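You operate a simulated robot arm through the tools that you are given. There is no shell and no other tool. Be economical: measure what you need, move in short steps, check, and stop when the job is done.

The job below is to be done with a simulated robot arm. You get a single attempt, and the scene is never put back.

TASK
Free the clamp, swing it clear, then burnish and wax the top of the glued block.
Fine: polishing stone, then white pad, all over; both go back; the block with the cream band stays on its ledge. Set down upright: polishing stone with green knob.

The check looks at the end state, three seconds after you hand in, the way a careful person would. Anything else that was tipped, shoved, dropped, spilled or broken makes it a failure.

THE ROBOT
A 7-joint arm with a two-finger parallel gripper, fixed in place. Base frame: the origin is at the foot of the arm, x ahead of it, y to its left, z up. Lengths are in m, angles in rad, forces in N, time in s.
With the tool pointing down near the work surface it reaches from about 0.3 to 0.7 m from the base axis. Its first joint turns from -1.152 to 1.152 rad. Payload 1.57 kg.
The tool frame sits at the grasp point between the pads (the TCP): z along the fingers, y along the line on which they close. The tips reach 0.03 m beyond it. Largest opening 0.11 m; finger width 0.024, thickness 0.012; the body of the gripper, 0.048 by 0.112 m, starts 0.078 m behind the TCP.
Orientation is told as [roll, pitch, yaw] about the base's x, y, z axes, in that order, counted from this pose: with the fingers straight down and closing along the base's y, the tool's x points along the base's -x, its y along +y and its z along -z.

THE INTERFACE
- The arm moves only by the tool arm_command. Its argument "series" is text: rows parted by semicolons, each of 6 numbers parted by spaces: the shift along the base's x, y, z in units of 250 mm (1.0 is 250 mm), then the turn, a rotation vector about the base's x, y, z in units of 45 degrees (1.0 is 45 degrees). In form: tx ty tz wx wy wz; .... A call has 1 to 20 rows; each row is the pose to reach, as a shift and turn from the pose commanded when the call began. "hand" is the gripper command, from -1 (fully open) to 1 (shut), values between in proportion, set as the call begins (left out, the last holds). A call with a number of a shift or a turn outside -1 to 1 is refused whole. A row lasts 0.2 s, in which the tool goes at most 0.05 m and 0.15 rad; a call with a longer step from one row to the next is refused whole, and so is a gripper value outside its range. Where a pose cannot be reached the arm comes as near as it can. A force on the tool above 40 N (or 10 N above the force at the start of the call, whichever is more), or a blocked arm, ends the call early, and 0.2 s more pass. Each finger travels about 0.108 m/s and halts on what it meets, pressing with about 36 N; the grip force reading is that of the motor and also rises with nothing between the fingers. The clock runs only during rows and for 0.2 s after the last one: add rows that repeat a pose to give the fingers time. The reply holds the time, the measured pose of the TCP, the force on the tool along the base axes, the opening and the grip force, in the units named above and with some noise, with the torque about the TCP (base axes, N m) and any sound that the robot's microphone picked up.
- Cameras (640 x 400 px; columns grow to the right, rows downward): "scene" is fixed at [0.1805, -0.4017, 1.4227]; the picture's right is [0.69, -0.72, 0.00], its down [-0.36, -0.34, -0.87] and it looks along [0.63, 0.60, -0.49] (base axes); focal length 227 px, centre (320, 200). "wrist" rides on the gripper at [0.07, 0.016, -0.141] in the tool frame; the picture's right is [-0.23, 0.97, 0.00], its down [-0.86, -0.20, -0.48] and it looks along [-0.47, -0.11, 0.88] (tool axes); focal length 222 px, centre (320, 200). There is no depth. A picture from a camera that has moved, and an enlarged one, comes with that camera's place and axes in the base frame and with its lens. The place of the scene camera against the robot may be out by one fixed shift of up to 0.012 m in any direction.
- get_image(camera): a new picture of that camera. The clock stands still meanwhile.
- close_up(camera, box): a new picture of the part [left, top, right, bottom] of that camera's present view, enlarged. The clock stands still meanwhile.
- close_job(): hands the job in; it is judged then, once.

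Work in short steps. Places have to be worked out from the pictures, the camera data and where the tool is seen: move nearer, look again, correct. Check each grasp and each placing, and mend what went wrong. You have 120 turns and 84 pictures in all, those below and enlarged ones among them. Open the gripper and draw the arm clear of the work before you hand the job in, unless the task says otherwise; then end with one line.

The tools are called as name(argument=value, ...) on one line, values as JSON. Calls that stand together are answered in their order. arm_command: Moves the arm, as the interface text tells. Its arguments: {"type":"object","properties":{"series":{"type":"string"},"hand":{"type":"number"}},"required":["series"]} The other tools are called the same way: get_image (camera) takes a picture; close_up (camera, box) takes an enlarged picture of a part of a camera's view; close_job () hands the job in.

At the start:

```text
clock: 0.0
position: [0.4279, -0.0126, 1.2649]
orientation: [-0.001, 0.001, 0.0]
wrist_force: [-1.0, 0.2, 0.5]
torque: [-0.01, 0.01, 0.0]
gripper_width: 0.1097
grip_force: 0.0
```

scene: 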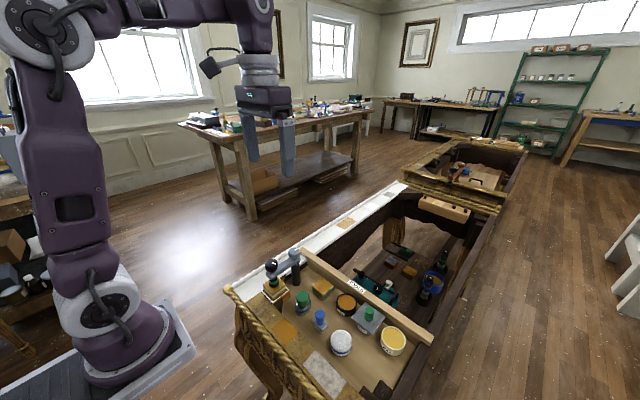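
wrist: 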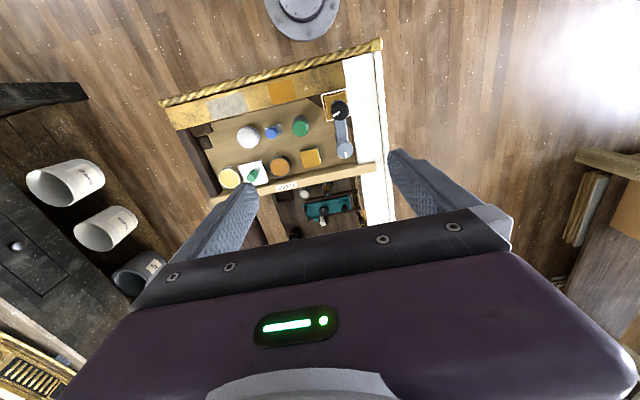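

I begin by looking at the work area in enlarged pictures from both cameras.

close_up(camera="scene", box=[220, 240, 460, 400])

close_up(camera="wrist", box=[160, 50, 400, 200])

```text
2.50 times, centred on (340, 320) of scene
camera zoom: at [0.1805, -0.4017, 1.4227], right [0.69, -0.72, 0.0], down [-0.36, -0.34, -0.87], along [0.63, 0.6, -0.49], focal length 567 px, centre (270, -100)
```

zoom: 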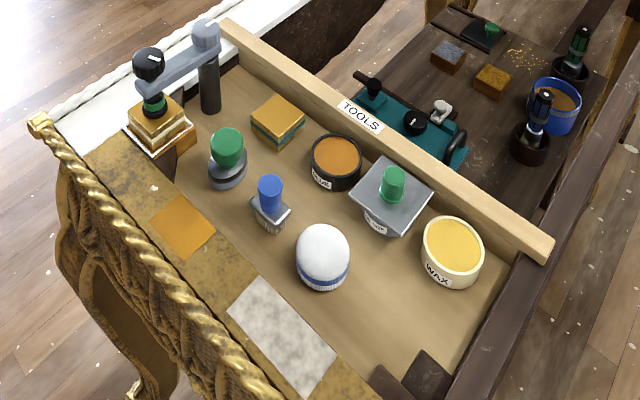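

```text
2.67 times, centred on (280, 125) of wrist
camera zoom: at [0.3585, 0.0027, 1.4079], right [0.23, 0.97, 0.0], down [0.86, -0.2, 0.48], along [0.47, -0.11, -0.88], focal length 592 px, centre (427, 400)
```

zoom: 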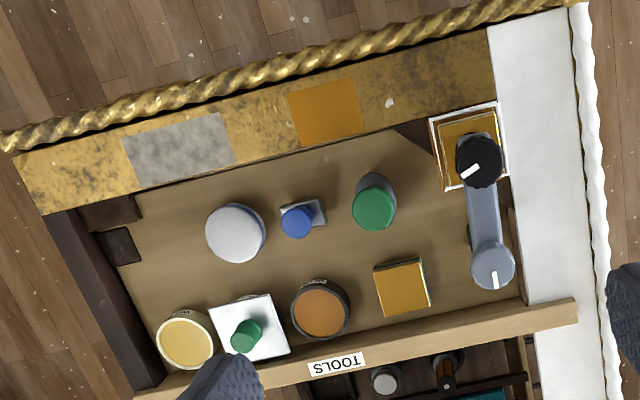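

The tool lies above the corner with the clamp, and the two cameras disagree somewhat on heights. I lower straight down 0.12 m and look again, so I can range with the wrist camera alone.

arm_command(series="0 0 -0.16 0 0 0; 0 0 -0.32 0 0 0; 0 0 -0.48 0 0 0; 0 0 -0.48 0 0 0")

get_image(camera="wrist")

get_image(camera="scene")

```text
clock: 1.0
position: [0.4242, -0.0106, 1.1447]
orientation: [0.001, 0.0, 0.001]
wrist_force: [-0.2, 0.5, 0.2]
torque: [0.01, 0.01, 0.01]
gripper_width: 0.1101
grip_force: 0.1
```

```text
79 pictures are left
camera wrist: at [0.3557, 0.0044, 1.287], right [0.23, 0.97, 0.0], down [0.85, -0.2, 0.48], along [0.47, -0.11, -0.88], focal length 222 px, centre (320, 200)
```

wrist: 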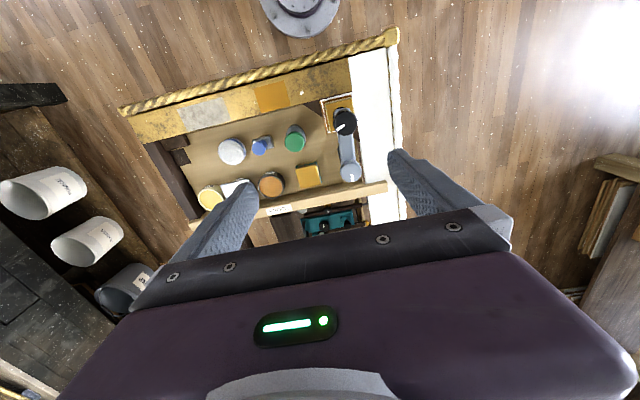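

```text
78 pictures are left
```

scene: 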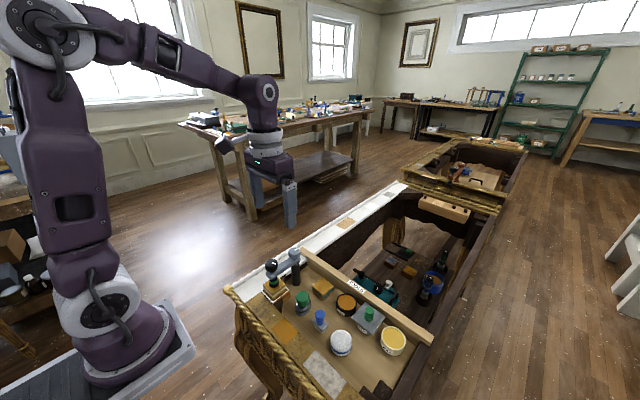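

Image growth between the two heights puts the objects near z≈0.8–0.85. I go lower and toward the middle of the tray for a clearer look.

arm_command(series="0 -0.14 -0.1 0 0 0; 0 -0.28 -0.2 0 0 0; 0 -0.4 -0.3 0 0 0; 0 -0.4 -0.4 0 0 0; 0 -0.4 -0.4 0 0 0")

get_image(camera="wrist")

get_image(camera="scene")

```text
clock: 2.2
position: [0.428, -0.1119, 1.0446]
orientation: [-0.001, -0.001, 0.001]
wrist_force: [-0.2, -1.1, 0.4]
torque: [0.02, 0.01, 0.01]
gripper_width: 0.1099
grip_force: 0.0
```

```text
77 pictures are left
camera wrist: at [0.3577, -0.097, 1.1874], right [0.23, 0.97, 0.0], down [0.86, -0.2, 0.48], along [0.47, -0.11, -0.88], focal length 222 px, centre (320, 200)
```

wrist: 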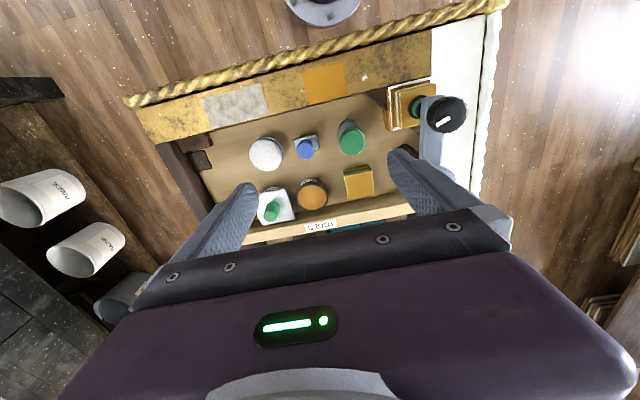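

```text
76 pictures are left
```

scene: 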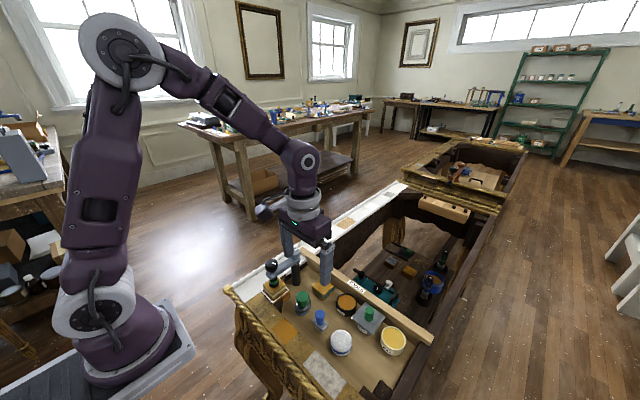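

Now a close look at the tools and the clamp.

close_up(camera="wrist", box=[370, 70, 490, 145])

close_up(camera="wrist", box=[230, 110, 390, 230])

close_up(camera="scene", box=[255, 250, 335, 330])

close_up(camera="scene", box=[320, 290, 420, 360])

```text
5.33 times, centred on (430, 108) of wrist
camera zoom: at [0.3577, -0.097, 1.1874], right [0.23, 0.97, 0.0], down [0.86, -0.2, 0.48], along [0.47, -0.11, -0.88], focal length 1185 px, centre (-267, 693)
```

zoom: 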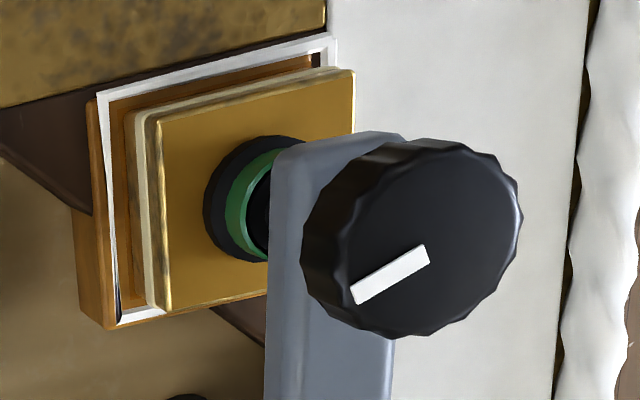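

```text
3.33 times, centred on (310, 170) of wrist
camera zoom: at [0.3577, -0.097, 1.1874], right [0.23, 0.97, 0.0], down [0.86, -0.2, 0.48], along [0.47, -0.11, -0.88], focal length 740 px, centre (353, 300)
```

zoom: 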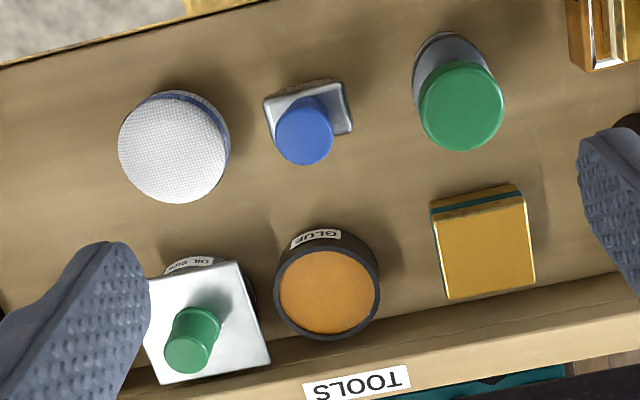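

```text
5.00 times, centred on (295, 290) of scene
camera zoom: at [0.1805, -0.4017, 1.4227], right [0.69, -0.72, 0.0], down [-0.36, -0.34, -0.87], along [0.63, 0.6, -0.49], focal length 1133 px, centre (445, -250)
```

zoom: 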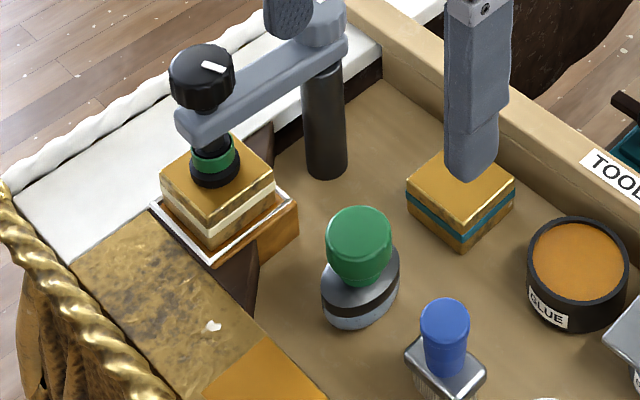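

```text
5.71 times, centred on (370, 325) of scene
camera zoom: at [0.1805, -0.4017, 1.4227], right [0.69, -0.72, 0.0], down [-0.36, -0.34, -0.87], along [0.63, 0.6, -0.49], focal length 1295 px, centre (34, -514)
```

zoom: 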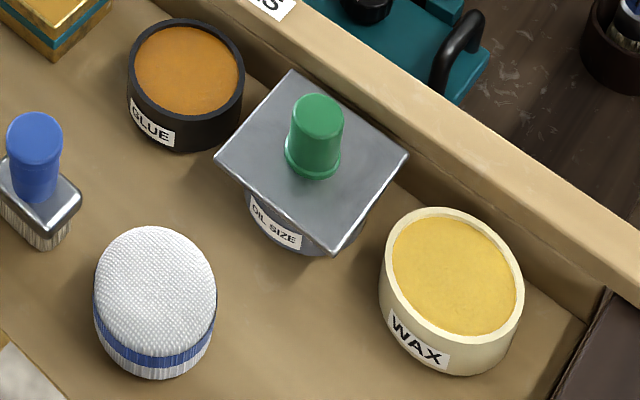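

The knob top triangulates to about (0.419, 0.021, 0.949), with the pivot post about 0.08 m further along x. I move above the knob, narrow the hand to about 0.07 m and look.

arm_command(series="-0.01 0.18 0 0 0 0; -0.02 0.36 0 0 0 -0.15; -0.036 0.53 -0.02 0 0 -0.33; -0.036 0.53 -0.06 0 0 -0.5; -0.036 0.53 -0.06 0 0 -0.5", hand=-0.27)

get_image(camera="wrist")

close_up(camera="scene", box=[230, 220, 350, 310])

```text
clock: 3.4
position: [0.4194, 0.0206, 1.0292]
orientation: [-0.001, -0.001, -0.393]
wrist_force: [-0.1, 0.0, -0.4]
torque: [0.01, 0.06, 0.01]
gripper_width: 0.0701
grip_force: 0.0
```

```text
71 pictures are left
camera wrist: at [0.3605, 0.0612, 1.1719], right [0.58, 0.81, 0.0], down [0.71, -0.51, 0.48], along [0.39, -0.28, -0.88], focal length 222 px, centre (320, 200)
```

wrist: 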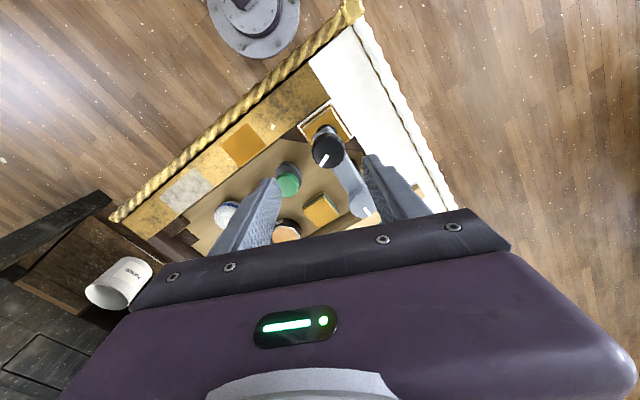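

```text
4.44 times, centred on (290, 265) of scene
camera zoom: at [0.1806, -0.4016, 1.4227], right [0.69, -0.72, 0.0], down [-0.36, -0.34, -0.87], along [0.63, 0.6, -0.49], focal length 1007 px, centre (453, -89)
```

zoom: 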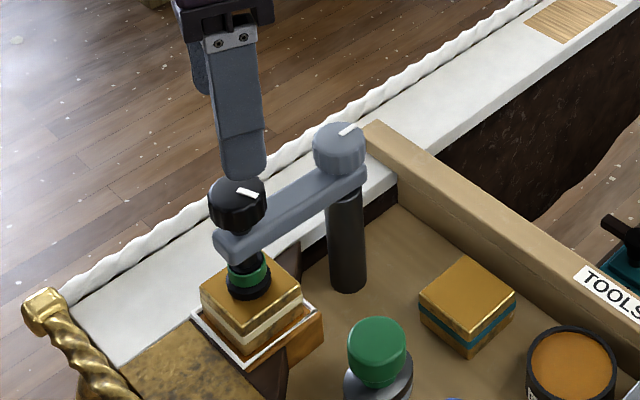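

I refine the knob's centre with a close-up.

close_up(camera="wrist", box=[280, 90, 400, 230])

```text
2.86 times, centred on (340, 160) of wrist
camera zoom: at [0.3605, 0.0612, 1.1719], right [0.58, 0.81, 0.0], down [0.71, -0.51, 0.48], along [0.39, -0.28, -0.88], focal length 635 px, centre (263, 314)
```

zoom: 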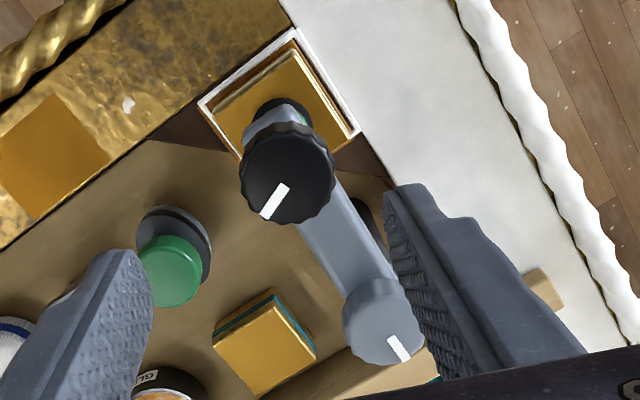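

Refined knob top: (0.4225, 0.0285, 0.937). I align, turn to −45° yaw and descend with the tips beside the knob.

arm_command(series="0.012 0.032 0 0 0 -0.17; 0.012 0.032 -0.08 0 0 -0.34; 0.012 0.032 -0.16 0 0 -0.5; 0.012 0.032 -0.24 0 0 -0.5; 0.012 0.032 -0.3 0 0 -0.5; 0.012 0.032 -0.3 0 0 -0.5")

close_up(camera="wrist", box=[220, 70, 420, 230])

close_up(camera="scene", box=[230, 220, 350, 310])

```text
clock: 4.8
position: [0.4209, 0.028, 0.9559]
orientation: [-0.001, 0.0, -0.784]
wrist_force: [-0.2, -0.8, 0.6]
torque: [0.02, -0.01, -0.01]
gripper_width: 0.0698
grip_force: 0.1
```

```text
2.50 times, centred on (320, 150) of wrist
camera zoom: at [0.3835, 0.0878, 1.0977], right [0.85, 0.53, 0.0], down [0.46, -0.75, 0.48], along [0.25, -0.41, -0.88], focal length 555 px, centre (320, 325)
```

zoom: 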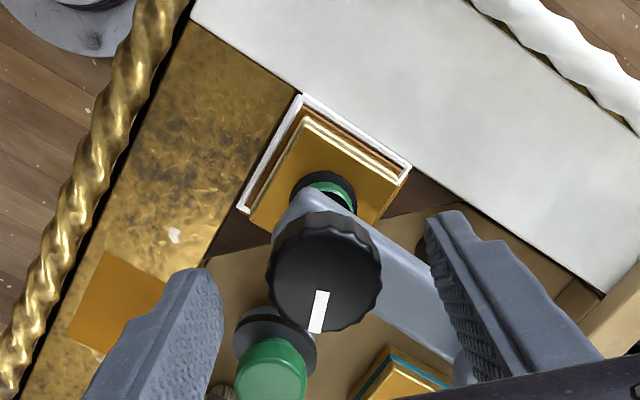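

```text
4.44 times, centred on (290, 265) of scene
camera zoom: at [0.1806, -0.4017, 1.4227], right [0.69, -0.72, 0.0], down [-0.36, -0.34, -0.87], along [0.63, 0.6, -0.49], focal length 1007 px, centre (453, -89)
```

zoom: 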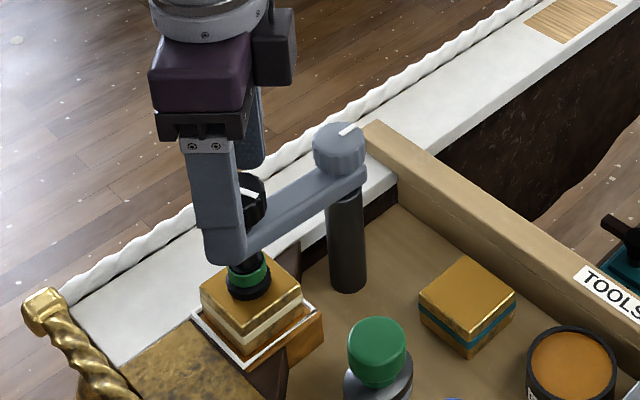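

Aligned within about 2 mm. I lower 4 mm and close on the knob.

arm_command(series="0 0 -0.016 0 0 0; 0 0 -0.016 0 0 0; 0 0 -0.016 0 0 0", hand=1)

close_up(camera="scene", box=[230, 220, 350, 310])

```text
clock: 5.6
position: [0.4219, 0.0284, 0.9527]
orientation: [0.003, -0.002, -0.784]
wrist_force: [9.1, 15.1, 13.5]
torque: [0.26, -0.2, -0.04]
gripper_width: 0.0347
grip_force: 41.2
```

```text
4.44 times, centred on (290, 265) of scene
camera zoom: at [0.1806, -0.4013, 1.4229], right [0.69, -0.72, 0.0], down [-0.36, -0.34, -0.87], along [0.63, 0.6, -0.49], focal length 1007 px, centre (453, -89)
```

zoom: 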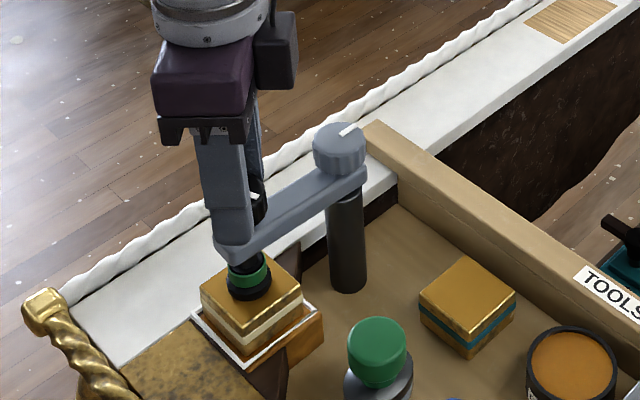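

The knob is gripped (0.0347 m) with a side load and some up-push. I relieve it by shifting slightly with the force, then turn 45° counter-clockwise.

arm_command(series="0.005 0.007 0.008 0 0 0; 0.005 0.007 0.008 0 0 0")

arm_command(series="0 0 0 0 0 0.17; 0 0 0 0 0 0.34; 0 0 0 0 0 0.51; 0 0 0 0 0 0.68; 0 0 0 0 0 0.84; 0 0 0 0 0 1; 0 0 0 0 0 1")

close_up(camera="scene", box=[230, 220, 350, 310])

```text
clock: 6.2
position: [0.4229, 0.028, 0.9524]
orientation: [-0.001, 0.0, -0.786]
wrist_force: [9.4, 1.3, -15.7]
torque: [-0.2, -0.42, 0.06]
gripper_width: 0.0348
grip_force: 41.8
```

```text
clock: 7.8
position: [0.4233, 0.0289, 0.9528]
orientation: [0.001, -0.002, 0.002]
wrist_force: [-6.0, 0.6, 19.4]
torque: [-0.03, 0.33, 0.01]
gripper_width: 0.0348
grip_force: 42.0
```

```text
4.44 times, centred on (290, 265) of scene
camera zoom: at [0.1801, -0.4017, 1.4228], right [0.69, -0.72, 0.0], down [-0.36, -0.34, -0.87], along [0.63, 0.6, -0.49], focal length 1007 px, centre (453, -89)
```

zoom: 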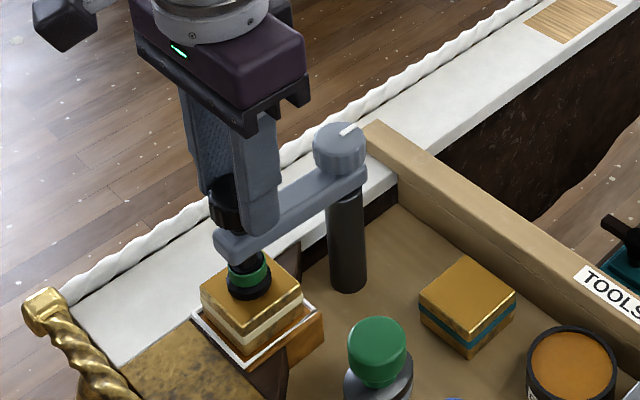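

Upward load grew as the knob turned, so it is rising (~2 mm per 45°). I follow upward and turn another 45°.

arm_command(series="0 0 0.004 0 0 0.17; 0 0 0.006 0 0 0.34; 0 0 0.008 0 0 0.51; 0 0 0.01 0 0 0.68; 0 0 0.012 0 0 0.84; 0 0 0.014 0 0 1; 0 0 0.014 0 0 1")

close_up(camera="scene", box=[230, 220, 350, 310])

```text
clock: 9.4
position: [0.4223, 0.0306, 0.9554]
orientation: [0.001, 0.002, 0.789]
wrist_force: [-15.6, 9.6, -30.4]
torque: [-0.06, -0.08, 0.0]
gripper_width: 0.0344
grip_force: 41.7
```

```text
4.44 times, centred on (290, 265) of scene
camera zoom: at [0.1805, -0.4013, 1.4228], right [0.69, -0.72, 0.0], down [-0.36, -0.34, -0.87], along [0.63, 0.6, -0.49], focal length 1007 px, centre (453, -89)
```

zoom: 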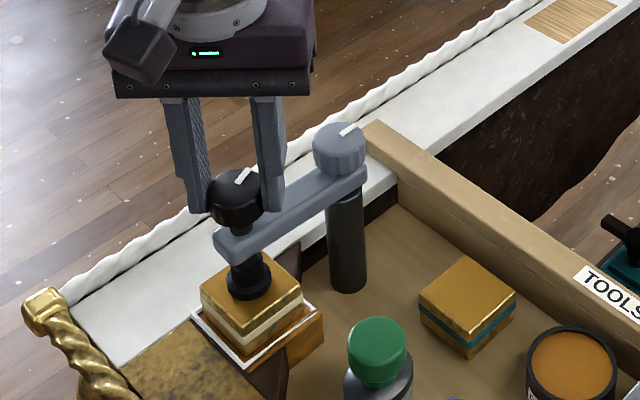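

The green collar has vanished, a sign the screw is loosening. I unload the upward pull and turn 45° more.

arm_command(series="-0.005 0.004 -0.01 0 0 0; -0.005 0.004 -0.01 0 0 0.17; -0.005 0.004 -0.01 0 0 0.34; -0.005 0.004 -0.01 0 0 0.51; -0.005 0.004 -0.01 0 0 0.68; -0.005 0.004 -0.01 0 0 0.84; -0.005 0.004 -0.01 0 0 1; -0.005 0.004 -0.01 0 0 1")

close_up(camera="scene", box=[250, 250, 310, 310])

```text
clock: 11.2
position: [0.4231, 0.0305, 0.954]
orientation: [0.0, 0.0, 1.574]
wrist_force: [-17.4, -0.4, 31.2]
torque: [-0.08, 0.44, -0.07]
gripper_width: 0.0344
grip_force: 42.1
```

```text
6.67 times, centred on (280, 280) of scene
camera zoom: at [0.1797, -0.4017, 1.4229], right [0.69, -0.72, 0.0], down [-0.36, -0.34, -0.87], along [0.63, 0.6, -0.49], focal length 1511 px, centre (587, -333)
```

zoom: 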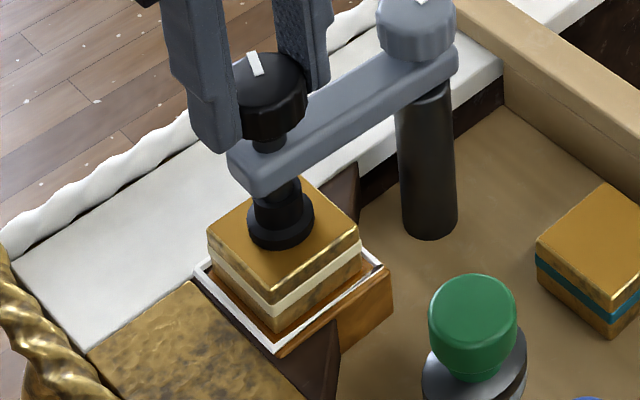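

The knob has lifted clear of the arm. I open slightly, look at the foot without load and wind the wrist back for another bite.

arm_command(series="0 0 0.006 0 0 0; 0 0 0.006 0 0 0; 0 0 0.006 0 0 -0.17; 0 0 0.006 0 0 -0.34; 0 0 0.006 0 0 -0.51; 0 0 0.006 0 0 -0.68; 0 0 0.006 0 0 -0.84; 0 0 0.006 0 0 -1", hand=-0.05)

arm_command(series="0 0 0 0 0 -0.17; 0 0 0 0 0 -0.34; 0 0 0 0 0 -0.51; 0 0 0 0 0 -0.68; 0 0 0 0 0 -0.84; 0 0 0 0 0 -1")

arm_command(series="0 0 0 0 0 -0.17; 0 0 0 0 0 -0.34; 0 0 0 0 0 -0.51; 0 0 0 0 0 -0.68; 0 0 0 0 0 -0.84; 0 0 0 0 0 -1")

close_up(camera="scene", box=[250, 250, 310, 310])

close_up(camera="wrist", box=[220, 70, 420, 230])

```text
clock: 13.0
position: [0.4232, 0.0312, 0.9555]
orientation: [0.001, 0.0, 0.784]
wrist_force: [0.5, 0.1, 0.2]
torque: [0.02, 0.01, -0.01]
gripper_width: 0.0575
grip_force: 0.0
```

```text
clock: 14.4
position: [0.4212, 0.0299, 0.9562]
orientation: [-0.001, -0.001, -0.004]
wrist_force: [-0.2, 0.1, 0.4]
torque: [-0.02, -0.02, 0.01]
gripper_width: 0.0577
grip_force: 0.1
```

```text
clock: 15.8
position: [0.4218, 0.0306, 0.9561]
orientation: [0.002, 0.0, -0.788]
wrist_force: [0.0, -0.5, 0.2]
torque: [-0.02, 0.0, 0.0]
gripper_width: 0.0576
grip_force: 0.1
```

```text
6.67 times, centred on (280, 280) of scene
camera zoom: at [0.1805, -0.4017, 1.4227], right [0.69, -0.72, 0.0], down [-0.36, -0.34, -0.87], along [0.63, 0.6, -0.49], focal length 1511 px, centre (587, -333)
```

zoom: 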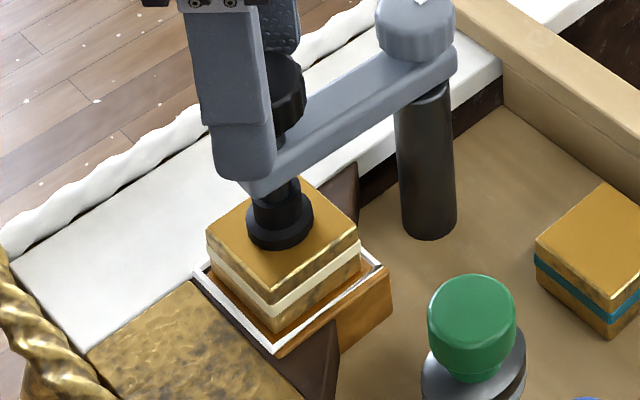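

```text
2.50 times, centred on (320, 150) of wrist
camera zoom: at [0.3843, 0.0904, 1.0985], right [0.85, 0.53, 0.0], down [0.46, -0.75, 0.48], along [0.25, -0.41, -0.88], focal length 555 px, centre (320, 325)
```

zoom: 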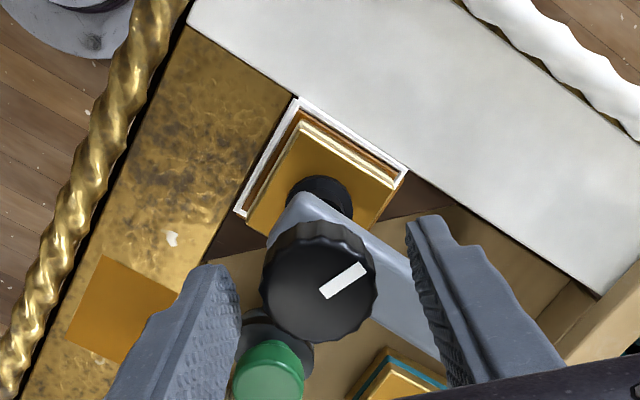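

The mark shows the knob turned about 135°, and it now stands clear of the arm. I take another bite, 90° more with a light rise.

arm_command(series="0 0.0 0.004 0 0 0; 0 0 0.004 0 0 0; 0 0 0.004 0 0 0.17; 0 0 0.004 0 0 0.34; 0 0 0.006 0 0 0.51; 0 0 0.008 0 0 0.68; 0 0 0.008 0 0 0.84; 0 0 0.01 0 0 1; 0 0 0.01 0 0 1", hand=1)

arm_command(series="0 0 0.002 0 0 0.17; 0 0 0.004 0 0 0.34; 0 0 0.006 0 0 0.51; 0 0 0.008 0 0 0.68; 0 0 0.01 0 0 0.84; 0 0 0.012 0 0 1; 0 0 0.012 0 0 1")

close_up(camera="scene", box=[250, 250, 310, 310])

```text
clock: 17.8
position: [0.421, 0.0311, 0.9584]
orientation: [-0.001, 0.002, 0.003]
wrist_force: [-13.9, 1.0, -9.1]
torque: [0.01, 0.55, 0.0]
gripper_width: 0.0347
grip_force: 41.9
```

```text
clock: 19.4
position: [0.4223, 0.0309, 0.9617]
orientation: [-0.001, 0.001, 0.787]
wrist_force: [-14.1, 0.5, -30.5]
torque: [-0.41, 0.07, 0.04]
gripper_width: 0.0343
grip_force: 42.1
```

```text
6.67 times, centred on (280, 280) of scene
camera zoom: at [0.1806, -0.4016, 1.4228], right [0.69, -0.72, 0.0], down [-0.36, -0.34, -0.87], along [0.63, 0.6, -0.49], focal length 1511 px, centre (587, -333)
```

zoom: 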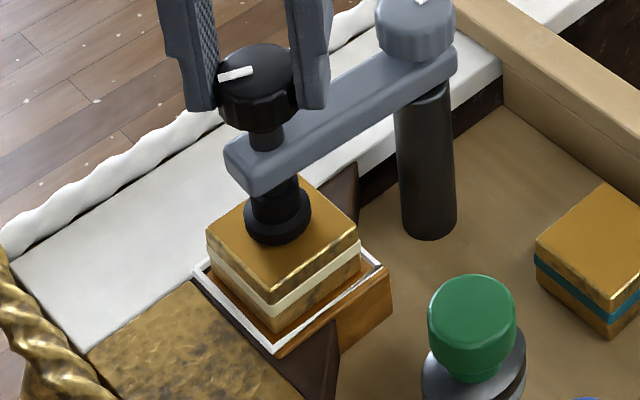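

The foot has risen visibly. One more 45°, easing the pull, then I'll try the swing.

arm_command(series="-0.004 0 -0.006 0 0 0; -0.004 0 -0.006 0 0 0.17; -0.004 0 -0.004 0 0 0.34; -0.004 0 -0.002 0 0 0.51; -0.004 0 0 0 0 0.68; -0.004 0 0.002 0 0 0.84; -0.004 0 0.004 0 0 1; -0.004 0 0.004 0 0 1")

close_up(camera="scene", box=[250, 250, 310, 310])

```text
clock: 21.2
position: [0.4224, 0.0304, 0.9631]
orientation: [-0.002, 0.001, 1.573]
wrist_force: [12.8, -4.6, -2.7]
torque: [0.04, 0.04, -0.47]
gripper_width: 0.0347
grip_force: 41.7
```

```text
6.67 times, centred on (280, 280) of scene
camera zoom: at [0.181, -0.4018, 1.4227], right [0.69, -0.72, 0.0], down [-0.36, -0.34, -0.87], along [0.63, 0.6, -0.49], focal length 1511 px, centre (587, -333)
```

zoom: 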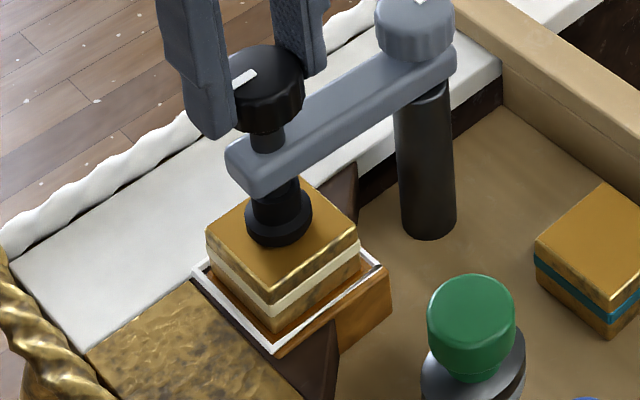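

Torque −0.47 with the knob slipping means the screw is at its upper stop, so the clamp is free. I swing the arm about its post (≈(0.50, 0.024)) toward +y, turning the wrist with it, 15° first.

arm_command(series="0.003 0.02 0 0 0 -0.083; 0.006 0.04 0 0 0 -0.167; 0.011 0.06 0 0 0 -0.25; 0.017 0.08 0 0 0 -0.333; 0.017 0.08 0 0 0 -0.333")

close_up(camera="scene", box=[250, 250, 310, 310])

```text
clock: 22.4
position: [0.4257, 0.0505, 0.9618]
orientation: [-0.002, 0.001, 1.311]
wrist_force: [17.1, -5.4, -2.6]
torque: [-0.29, -0.01, 0.03]
gripper_width: 0.0347
grip_force: 42.5
```

```text
6.67 times, centred on (280, 280) of scene
camera zoom: at [0.1811, -0.4018, 1.4226], right [0.69, -0.72, 0.0], down [-0.36, -0.34, -0.87], along [0.63, 0.6, -0.49], focal length 1511 px, centre (587, -333)
```

zoom: 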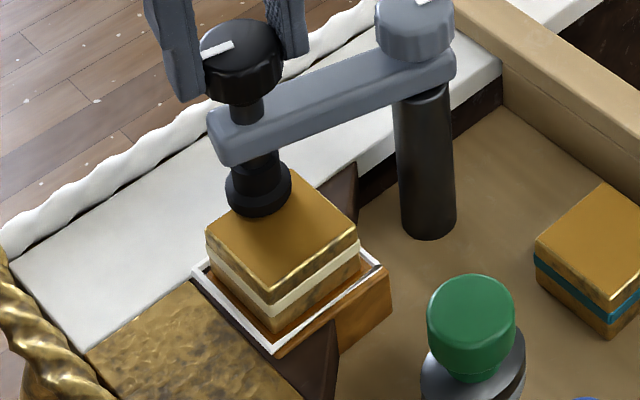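

The arm swings freely and the block stays put. I continue the arc 45°.

arm_command(series="0.019 0.036 0 0 0 -0.167; 0.040 0.070 0 0 0 -0.333; 0.065 0.102 0 0 0 -0.5; 0.094 0.13 0 0 0 -0.667; 0.126 0.154 0 0 0 -0.833; 0.162 0.173 0 0 0 -1; 0.162 0.173 0 0 0 -1")

```text
clock: 24.0
position: [0.4631, 0.0962, 0.9623]
orientation: [0.005, 0.001, 0.524]
wrist_force: [-3.9, 7.1, 2.7]
torque: [-0.17, -0.06, -0.06]
gripper_width: 0.0349
grip_force: 42.1
stopped in row 7: the force on the tool passed its limit at 41 N (the readings are from after the stop); the commanded pose is now the measured one
```

A brief side-load stop; fitting the three points puts the pivot at (0.4998, 0.028). I check the picture before going on.

close_up(camera="scene", box=[240, 230, 330, 310])

arm_command(series="0.037 0.017 0 0 0 -0.167; 0.075 0.029 0 0 0 -0.333; 0.115 0.036 0 0 0 -0.5; 0.156 0.037 0 0 0 -0.667; 0.156 0.037 0 0 0 -0.667")

close_up(camera="scene", box=[240, 230, 330, 310])

```text
5.00 times, centred on (285, 270) of scene
camera zoom: at [0.1804, -0.4015, 1.4228], right [0.69, -0.72, 0.0], down [-0.36, -0.34, -0.87], along [0.63, 0.6, -0.49], focal length 1133 px, centre (495, -150)
```

zoom: 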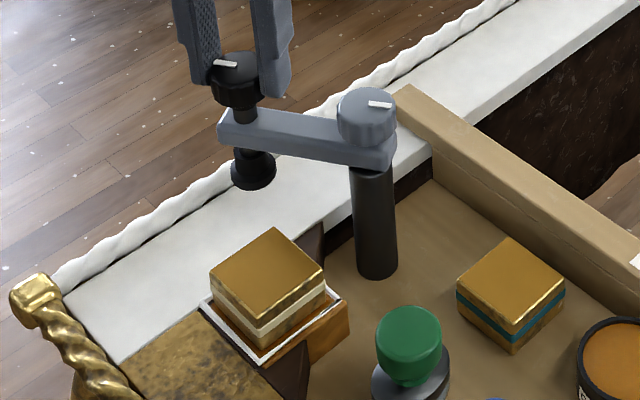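

```text
clock: 25.2
position: [0.5032, 0.1071, 0.9627]
orientation: [0.004, 0.001, 0.001]
wrist_force: [-1.9, 23.7, 0.1]
torque: [0.16, 0.17, -0.03]
gripper_width: 0.035
grip_force: 42.2
```

```text
5.00 times, centred on (285, 270) of scene
camera zoom: at [0.1805, -0.401, 1.4229], right [0.69, -0.72, 0.0], down [-0.36, -0.34, -0.87], along [0.63, 0.6, -0.49], focal length 1133 px, centre (495, -150)
```

zoom: 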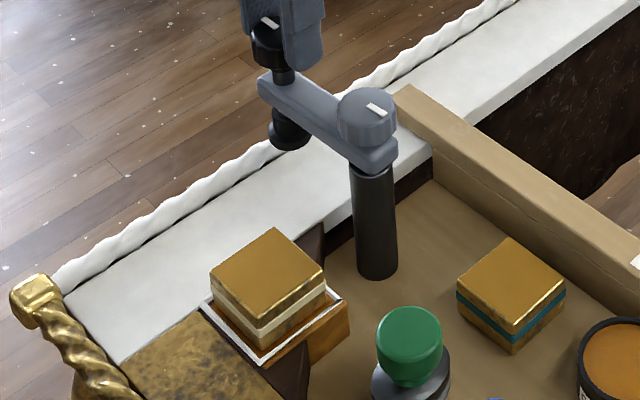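

The clamp is now at 90°, clear of the block. I release the knob and lift off.

arm_command(series="0 0.006 0 0 0 0; 0 0.006 0 0 0 0; 0 0.006 0 0 0 0; 0 0.006 0.1 0 0 0; 0 0.006 0.25 0 0 0; 0 0.006 0.4 0 0 0; 0 0.006 0.4 0 0 0", hand=-0.2)

get_image(camera="wrist")

```text
clock: 26.8
position: [0.5017, 0.1065, 1.0616]
orientation: [0.003, 0.001, 0.001]
wrist_force: [0.5, -0.6, 0.6]
torque: [0.04, -0.03, 0.02]
gripper_width: 0.0659
grip_force: 0.0
```

```text
55 pictures are left
camera wrist: at [0.4334, 0.1207, 1.2047], right [0.23, 0.97, 0.0], down [0.86, -0.2, 0.48], along [0.46, -0.11, -0.88], focal length 222 px, centre (320, 200)
```

wrist: 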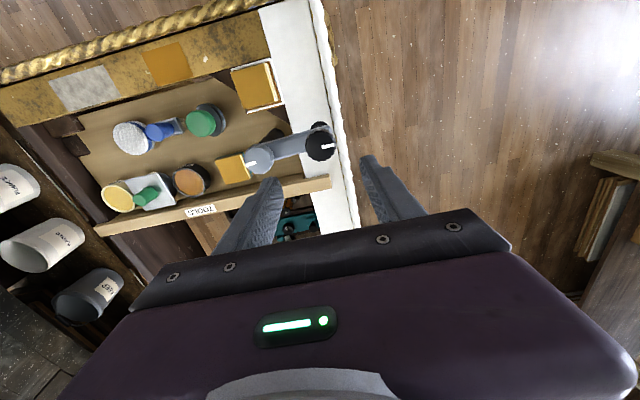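

Next the stone: I move above its green knob, estimated at (0.446, −0.072), and look closely.

arm_command(series="-0.04 -0.15 0 0 0 0; -0.08 -0.3 0 0 0 0; -0.13 -0.45 0 0 0 0; -0.18 -0.6 0 0 0 0; -0.223 -0.714 -0.1 0 0 0; -0.223 -0.714 -0.2 0 0 0; -0.223 -0.714 -0.2 0 0 0")

close_up(camera="wrist", box=[220, 70, 420, 230])

close_up(camera="scene", box=[240, 230, 360, 330])

```text
clock: 28.4
position: [0.446, -0.0721, 1.0121]
orientation: [0.004, 0.004, -0.001]
wrist_force: [-0.1, 0.1, 0.2]
torque: [0.04, 0.0, -0.01]
gripper_width: 0.0659
grip_force: 0.0
```

```text
2.50 times, centred on (320, 150) of wrist
camera zoom: at [0.3767, -0.0578, 1.1545], right [0.23, 0.97, 0.0], down [0.86, -0.2, 0.48], along [0.47, -0.11, -0.88], focal length 555 px, centre (320, 325)
```

zoom: 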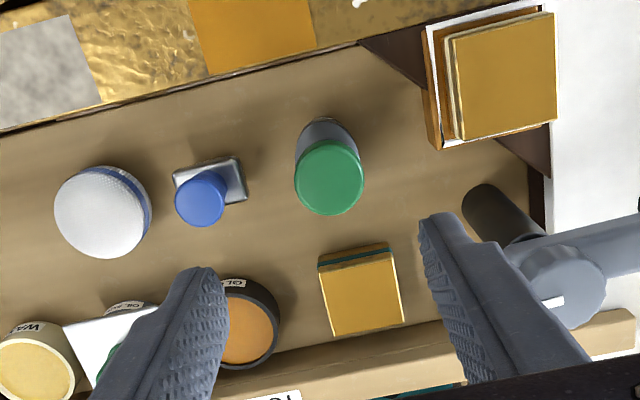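

```text
4.00 times, centred on (300, 280) of scene
camera zoom: at [0.1805, -0.4017, 1.4227], right [0.69, -0.72, 0.0], down [-0.36, -0.34, -0.87], along [0.63, 0.6, -0.49], focal length 906 px, centre (400, -120)
```

zoom: 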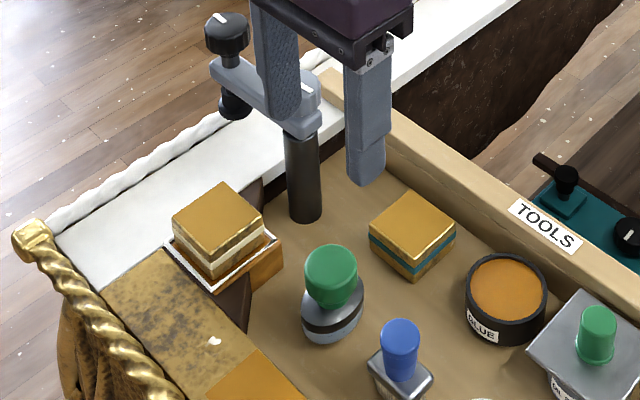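

Stone knob centre: (0.448, −0.0705), top ≈0.865; block top centre: ≈(0.418, 0.023, 0.857), about 50 mm square. I narrow the hand to 0.052 and descend on the knob.

arm_command(series="0.008 0.006 -0.1 0 0 0; 0.008 0.006 -0.25 0 0 0; 0.008 0.006 -0.4 0 0 0; 0.008 0.006 -0.48 0 0 0; 0.008 0.006 -0.48 0 0 0", hand=0.055)

close_up(camera="wrist", box=[220, 70, 420, 230])

close_up(camera="scene", box=[250, 250, 350, 330])

```text
clock: 29.6
position: [0.4495, -0.0703, 0.8905]
orientation: [0.005, 0.001, -0.001]
wrist_force: [0.7, 0.0, 0.7]
torque: [-0.01, -0.01, 0.01]
gripper_width: 0.052
grip_force: 0.0
```

```text
2.50 times, centred on (320, 150) of wrist
camera zoom: at [0.3804, -0.0564, 1.0324], right [0.23, 0.97, 0.0], down [0.86, -0.2, 0.48], along [0.46, -0.11, -0.88], focal length 555 px, centre (320, 325)
```

zoom: 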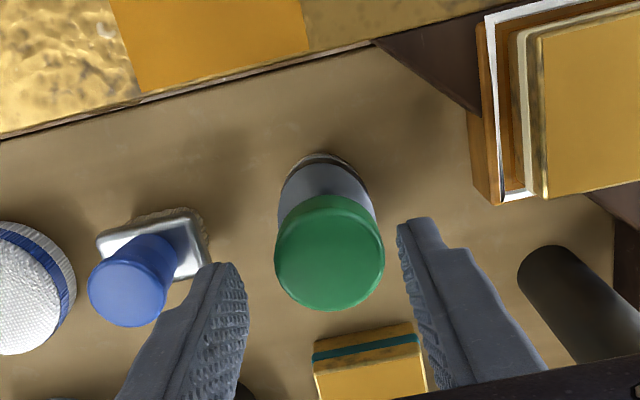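

```text
5.00 times, centred on (300, 290) of scene
camera zoom: at [0.1806, -0.4017, 1.4227], right [0.69, -0.72, 0.0], down [-0.36, -0.34, -0.87], along [0.63, 0.6, -0.49], focal length 1133 px, centre (420, -250)
```

zoom: 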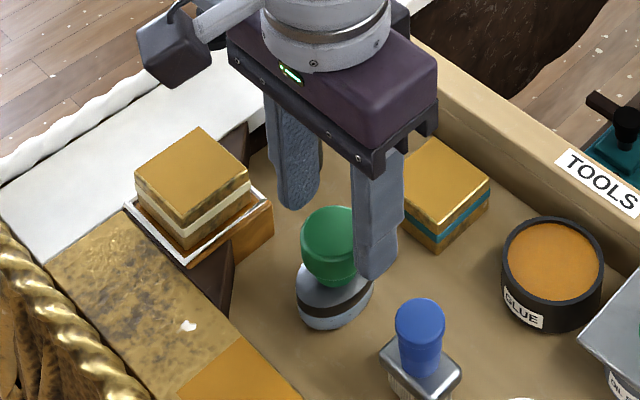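

I nudge to centre, go down to z≈0.873 and close on the knob.

arm_command(series="-0.012 0.006 -0.03 0 0 0; -0.012 0.006 -0.068 0 0 0; -0.012 0.006 -0.068 0 0 0")

arm_command(series="0 0 0 0 0 0; 0 0 0 0 0 0; 0 0 0 0 0 0", hand=1)

```text
clock: 30.4
position: [0.447, -0.069, 0.874]
orientation: [0.004, 0.002, -0.001]
wrist_force: [0.2, -0.8, 0.1]
torque: [0.03, 0.0, -0.03]
gripper_width: 0.0519
grip_force: 0.0
```

```text
clock: 31.2
position: [0.447, -0.0695, 0.8747]
orientation: [0.001, 0.001, -0.002]
wrist_force: [0.7, 0.7, 0.4]
torque: [-0.06, 0.0, 0.01]
gripper_width: 0.0367
grip_force: 36.1
```

Held with 0.0367 m opening. I lift 0.08 m and check.

arm_command(series="0 0 0.08 0 0 0; 0 0 0.2 0 0 0; 0 0 0.36 0 0 0; 0 0 0.36 0 0 0")

close_up(camera="scene", box=[250, 240, 350, 320])

close_up(camera="wrist", box=[220, 70, 460, 230])

```text
clock: 32.2
position: [0.4474, -0.0684, 0.9643]
orientation: [0.004, 0.001, 0.001]
wrist_force: [-0.8, -0.2, 0.4]
torque: [0.0, 0.0, 0.0]
gripper_width: 0.0002
grip_force: 21.3
```

```text
5.00 times, centred on (300, 280) of scene
camera zoom: at [0.1805, -0.4017, 1.4227], right [0.69, -0.72, 0.0], down [-0.36, -0.34, -0.87], along [0.63, 0.6, -0.49], focal length 1133 px, centre (420, -200)
```

zoom: 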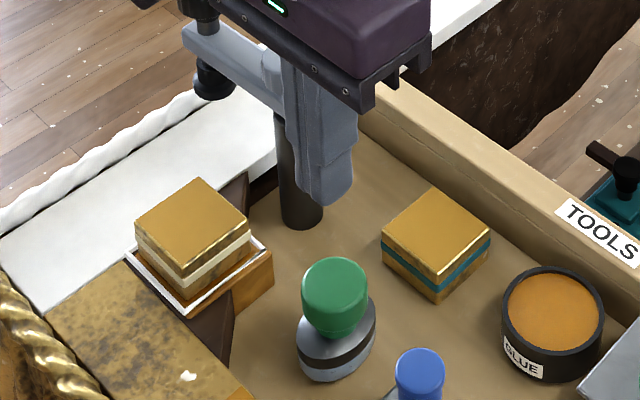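

```text
2.50 times, centred on (340, 150) of wrist
camera zoom: at [0.3778, -0.0539, 1.1073], right [0.23, 0.97, 0.0], down [0.86, -0.2, 0.48], along [0.46, -0.11, -0.88], focal length 555 px, centre (270, 325)
```

zoom: 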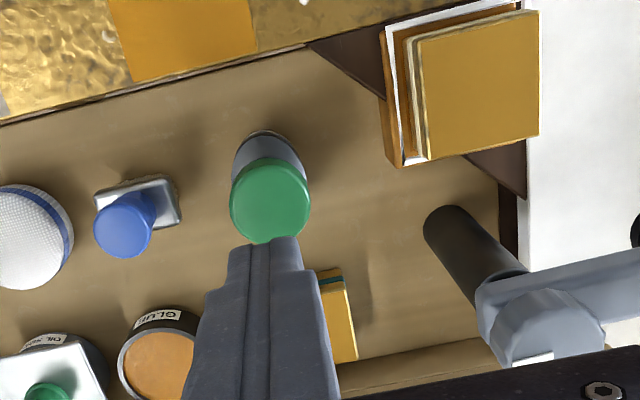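

The grip slid off the domed knob; the stone is still upright in place. I reopen, go 14 mm deeper than before and try again.

arm_command(series="0 -0.004 0 0 0 0; 0 -0.004 0 0 0 0; 0 -0.004 0 0 0 0", hand=0.055)

arm_command(series="0 0 -0.15 0 0 0; 0 0 -0.3 0 0 0; 0 0 -0.38 0 0 0; 0 0 -0.412 0 0 0; 0 0 -0.412 0 0 0")

close_up(camera="scene", box=[270, 270, 330, 330])

```text
clock: 33.0
position: [0.4473, -0.0699, 0.9651]
orientation: [0.003, 0.002, -0.001]
wrist_force: [-0.3, 0.3, -0.1]
torque: [-0.01, -0.03, 0.03]
gripper_width: 0.0517
grip_force: 0.2
```

```text
clock: 34.2
position: [0.4458, -0.0697, 0.8613]
orientation: [0.004, 0.002, 0.001]
wrist_force: [0.0, 0.1, 1.5]
torque: [-0.03, -0.01, -0.02]
gripper_width: 0.0517
grip_force: 0.1
```

```text
6.67 times, centred on (300, 300) of scene
camera zoom: at [0.1806, -0.4017, 1.4227], right [0.69, -0.72, 0.0], down [-0.36, -0.34, -0.87], along [0.63, 0.6, -0.49], focal length 1511 px, centre (453, -467)
```

zoom: 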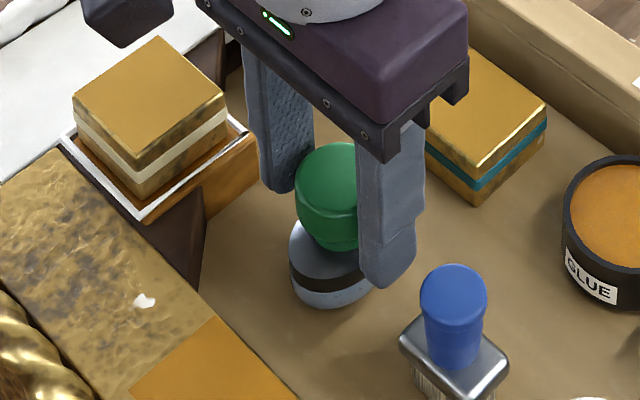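

The tips now reach below the knob's widest rim. I close and lift slightly.

arm_command(series="0 0 0 0 0 0; 0 0 0 0 0 0; 0 0 0 0 0 0", hand=1)

arm_command(series="0 0 0.04 0 0 0; 0 0 0.08 0 0 0; 0 0 0.12 0 0 0; 0 0 0.12 0 0 0")

close_up(camera="scene", box=[270, 260, 330, 320])

```text
clock: 35.0
position: [0.4474, -0.0708, 0.8623]
orientation: [0.003, 0.004, -0.001]
wrist_force: [0.9, 0.1, -0.4]
torque: [0.01, 0.01, -0.01]
gripper_width: 0.0365
grip_force: 35.9
```

```text
clock: 36.0
position: [0.4466, -0.0704, 0.893]
orientation: [0.003, 0.002, 0.0]
wrist_force: [-0.7, 0.4, -0.6]
torque: [0.02, 0.01, -0.06]
gripper_width: 0.0365
grip_force: 36.2
```

```text
6.67 times, centred on (300, 290) of scene
camera zoom: at [0.1806, -0.4017, 1.4227], right [0.69, -0.72, 0.0], down [-0.36, -0.34, -0.87], along [0.63, 0.6, -0.49], focal length 1511 px, centre (453, -400)
```

zoom: 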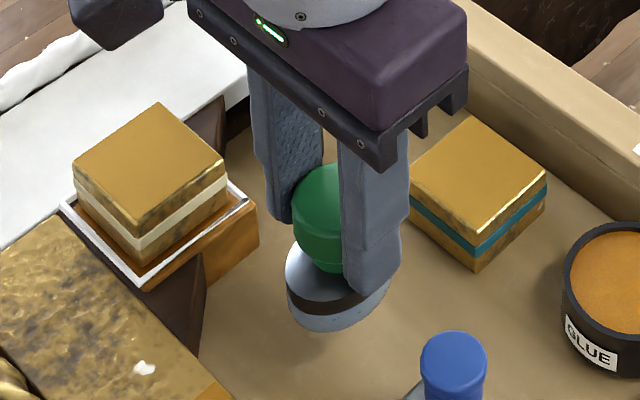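

The stone is held and lifted. I raise it further and carry it over the block.

arm_command(series="0 0 0.13 0 0 0; 0 0 0.26 0 0 0; -0.03 0.12 0.28 0 0 0; -0.07 0.24 0.28 0 0 0; -0.116 0.374 0.28 0 0 0; -0.116 0.374 0.28 0 0 0; -0.116 0.374 0.28 0 0 0")

close_up(camera="scene", box=[230, 240, 310, 310])

close_up(camera="wrist", box=[220, 70, 420, 230])

```text
clock: 37.6
position: [0.4177, 0.0244, 0.9615]
orientation: [0.004, 0.003, 0.001]
wrist_force: [-0.3, -0.1, -0.6]
torque: [-0.03, 0.0, -0.02]
gripper_width: 0.0365
grip_force: 36.3
```

```text
5.71 times, centred on (270, 275) of scene
camera zoom: at [0.1806, -0.4017, 1.4227], right [0.69, -0.72, 0.0], down [-0.36, -0.34, -0.87], along [0.63, 0.6, -0.49], focal length 1295 px, centre (606, -229)
```

zoom: 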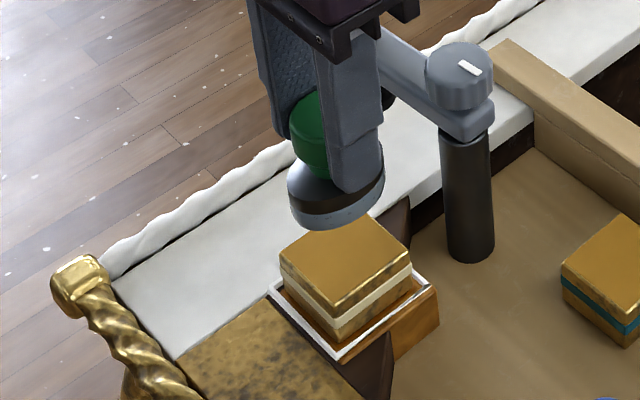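

```text
2.50 times, centred on (320, 150) of wrist
camera zoom: at [0.3483, 0.0381, 1.1034], right [0.23, 0.97, 0.0], down [0.86, -0.2, 0.48], along [0.46, -0.11, -0.88], focal length 555 px, centre (320, 325)
```

zoom: 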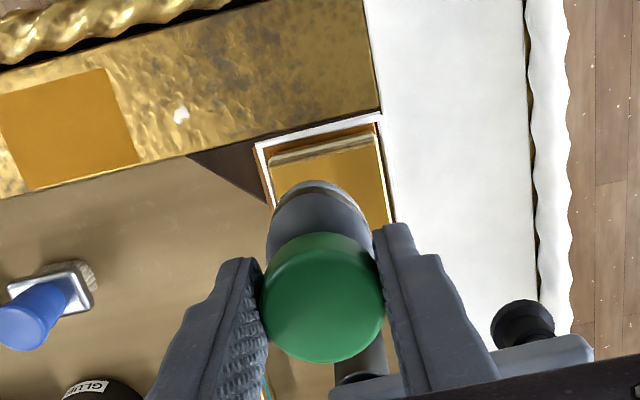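

The block top spans x 0.397–0.445, y 0.003–0.050, so its centre is (0.421, 0.0265). I centre and lower gently to find contact.

arm_command(series="0.013 0.008 -0.04 0 0 0; 0.013 0.008 -0.08 0 0 0; 0.013 0.008 -0.12 0 0 0; 0.013 0.008 -0.14 0 0 0; 0.013 0.008 -0.14 0 0 0")

close_up(camera="scene", box=[240, 250, 310, 310])

```text
clock: 38.8
position: [0.4202, 0.0243, 0.9264]
orientation: [0.003, 0.002, 0.0]
wrist_force: [-0.8, -0.4, -0.5]
torque: [-0.01, -0.03, 0.0]
gripper_width: 0.0366
grip_force: 36.3
```

```text
6.67 times, centred on (275, 280) of scene
camera zoom: at [0.1806, -0.4017, 1.4227], right [0.69, -0.72, 0.0], down [-0.36, -0.34, -0.87], along [0.63, 0.6, -0.49], focal length 1511 px, centre (620, -333)
```

zoom: 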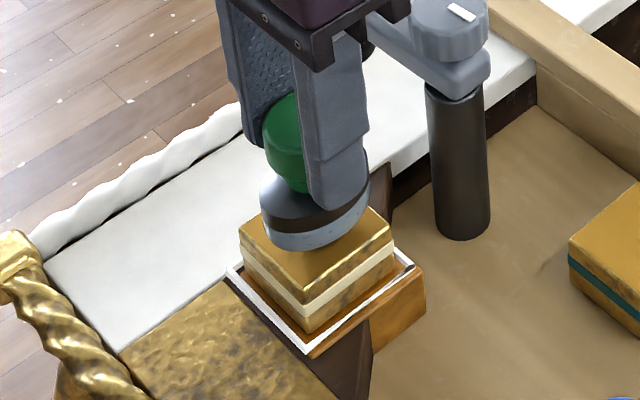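

Still a few millimetres of air. I lower in 1.5 mm steps watching the force.

arm_command(series="0 0.004 -0.006 0 0 0; 0 0.004 -0.012 0 0 0; 0 0.004 -0.018 0 0 0; 0 0.004 -0.024 0 0 0; 0 0.004 -0.024 0 0 0")

arm_command(series="0 0 -0.004 0 0 0; 0 0 -0.008 0 0 0; 0 0 -0.008 0 0 0")

arm_command(series="0 0 -0.004 0 0 0; 0 0 -0.008 0 0 0; 0 0 -0.008 0 0 0")

```text
clock: 40.0
position: [0.4207, 0.0262, 0.9217]
orientation: [0.003, 0.0, -0.001]
wrist_force: [0.9, 0.2, 17.1]
torque: [0.12, -0.11, 0.02]
gripper_width: 0.0365
grip_force: 36.2
```

```text
clock: 40.8
position: [0.4207, 0.0273, 0.9189]
orientation: [0.004, 0.0, 0.001]
wrist_force: [2.7, 2.0, 16.4]
torque: [0.17, -0.2, 0.03]
gripper_width: 0.0366
grip_force: 35.5
```

```text
clock: 41.6
position: [0.4192, 0.0248, 0.9174]
orientation: [0.004, 0.001, -0.001]
wrist_force: [2.2, 3.4, 20.9]
torque: [0.24, -0.21, -0.03]
gripper_width: 0.0369
grip_force: 35.8
```

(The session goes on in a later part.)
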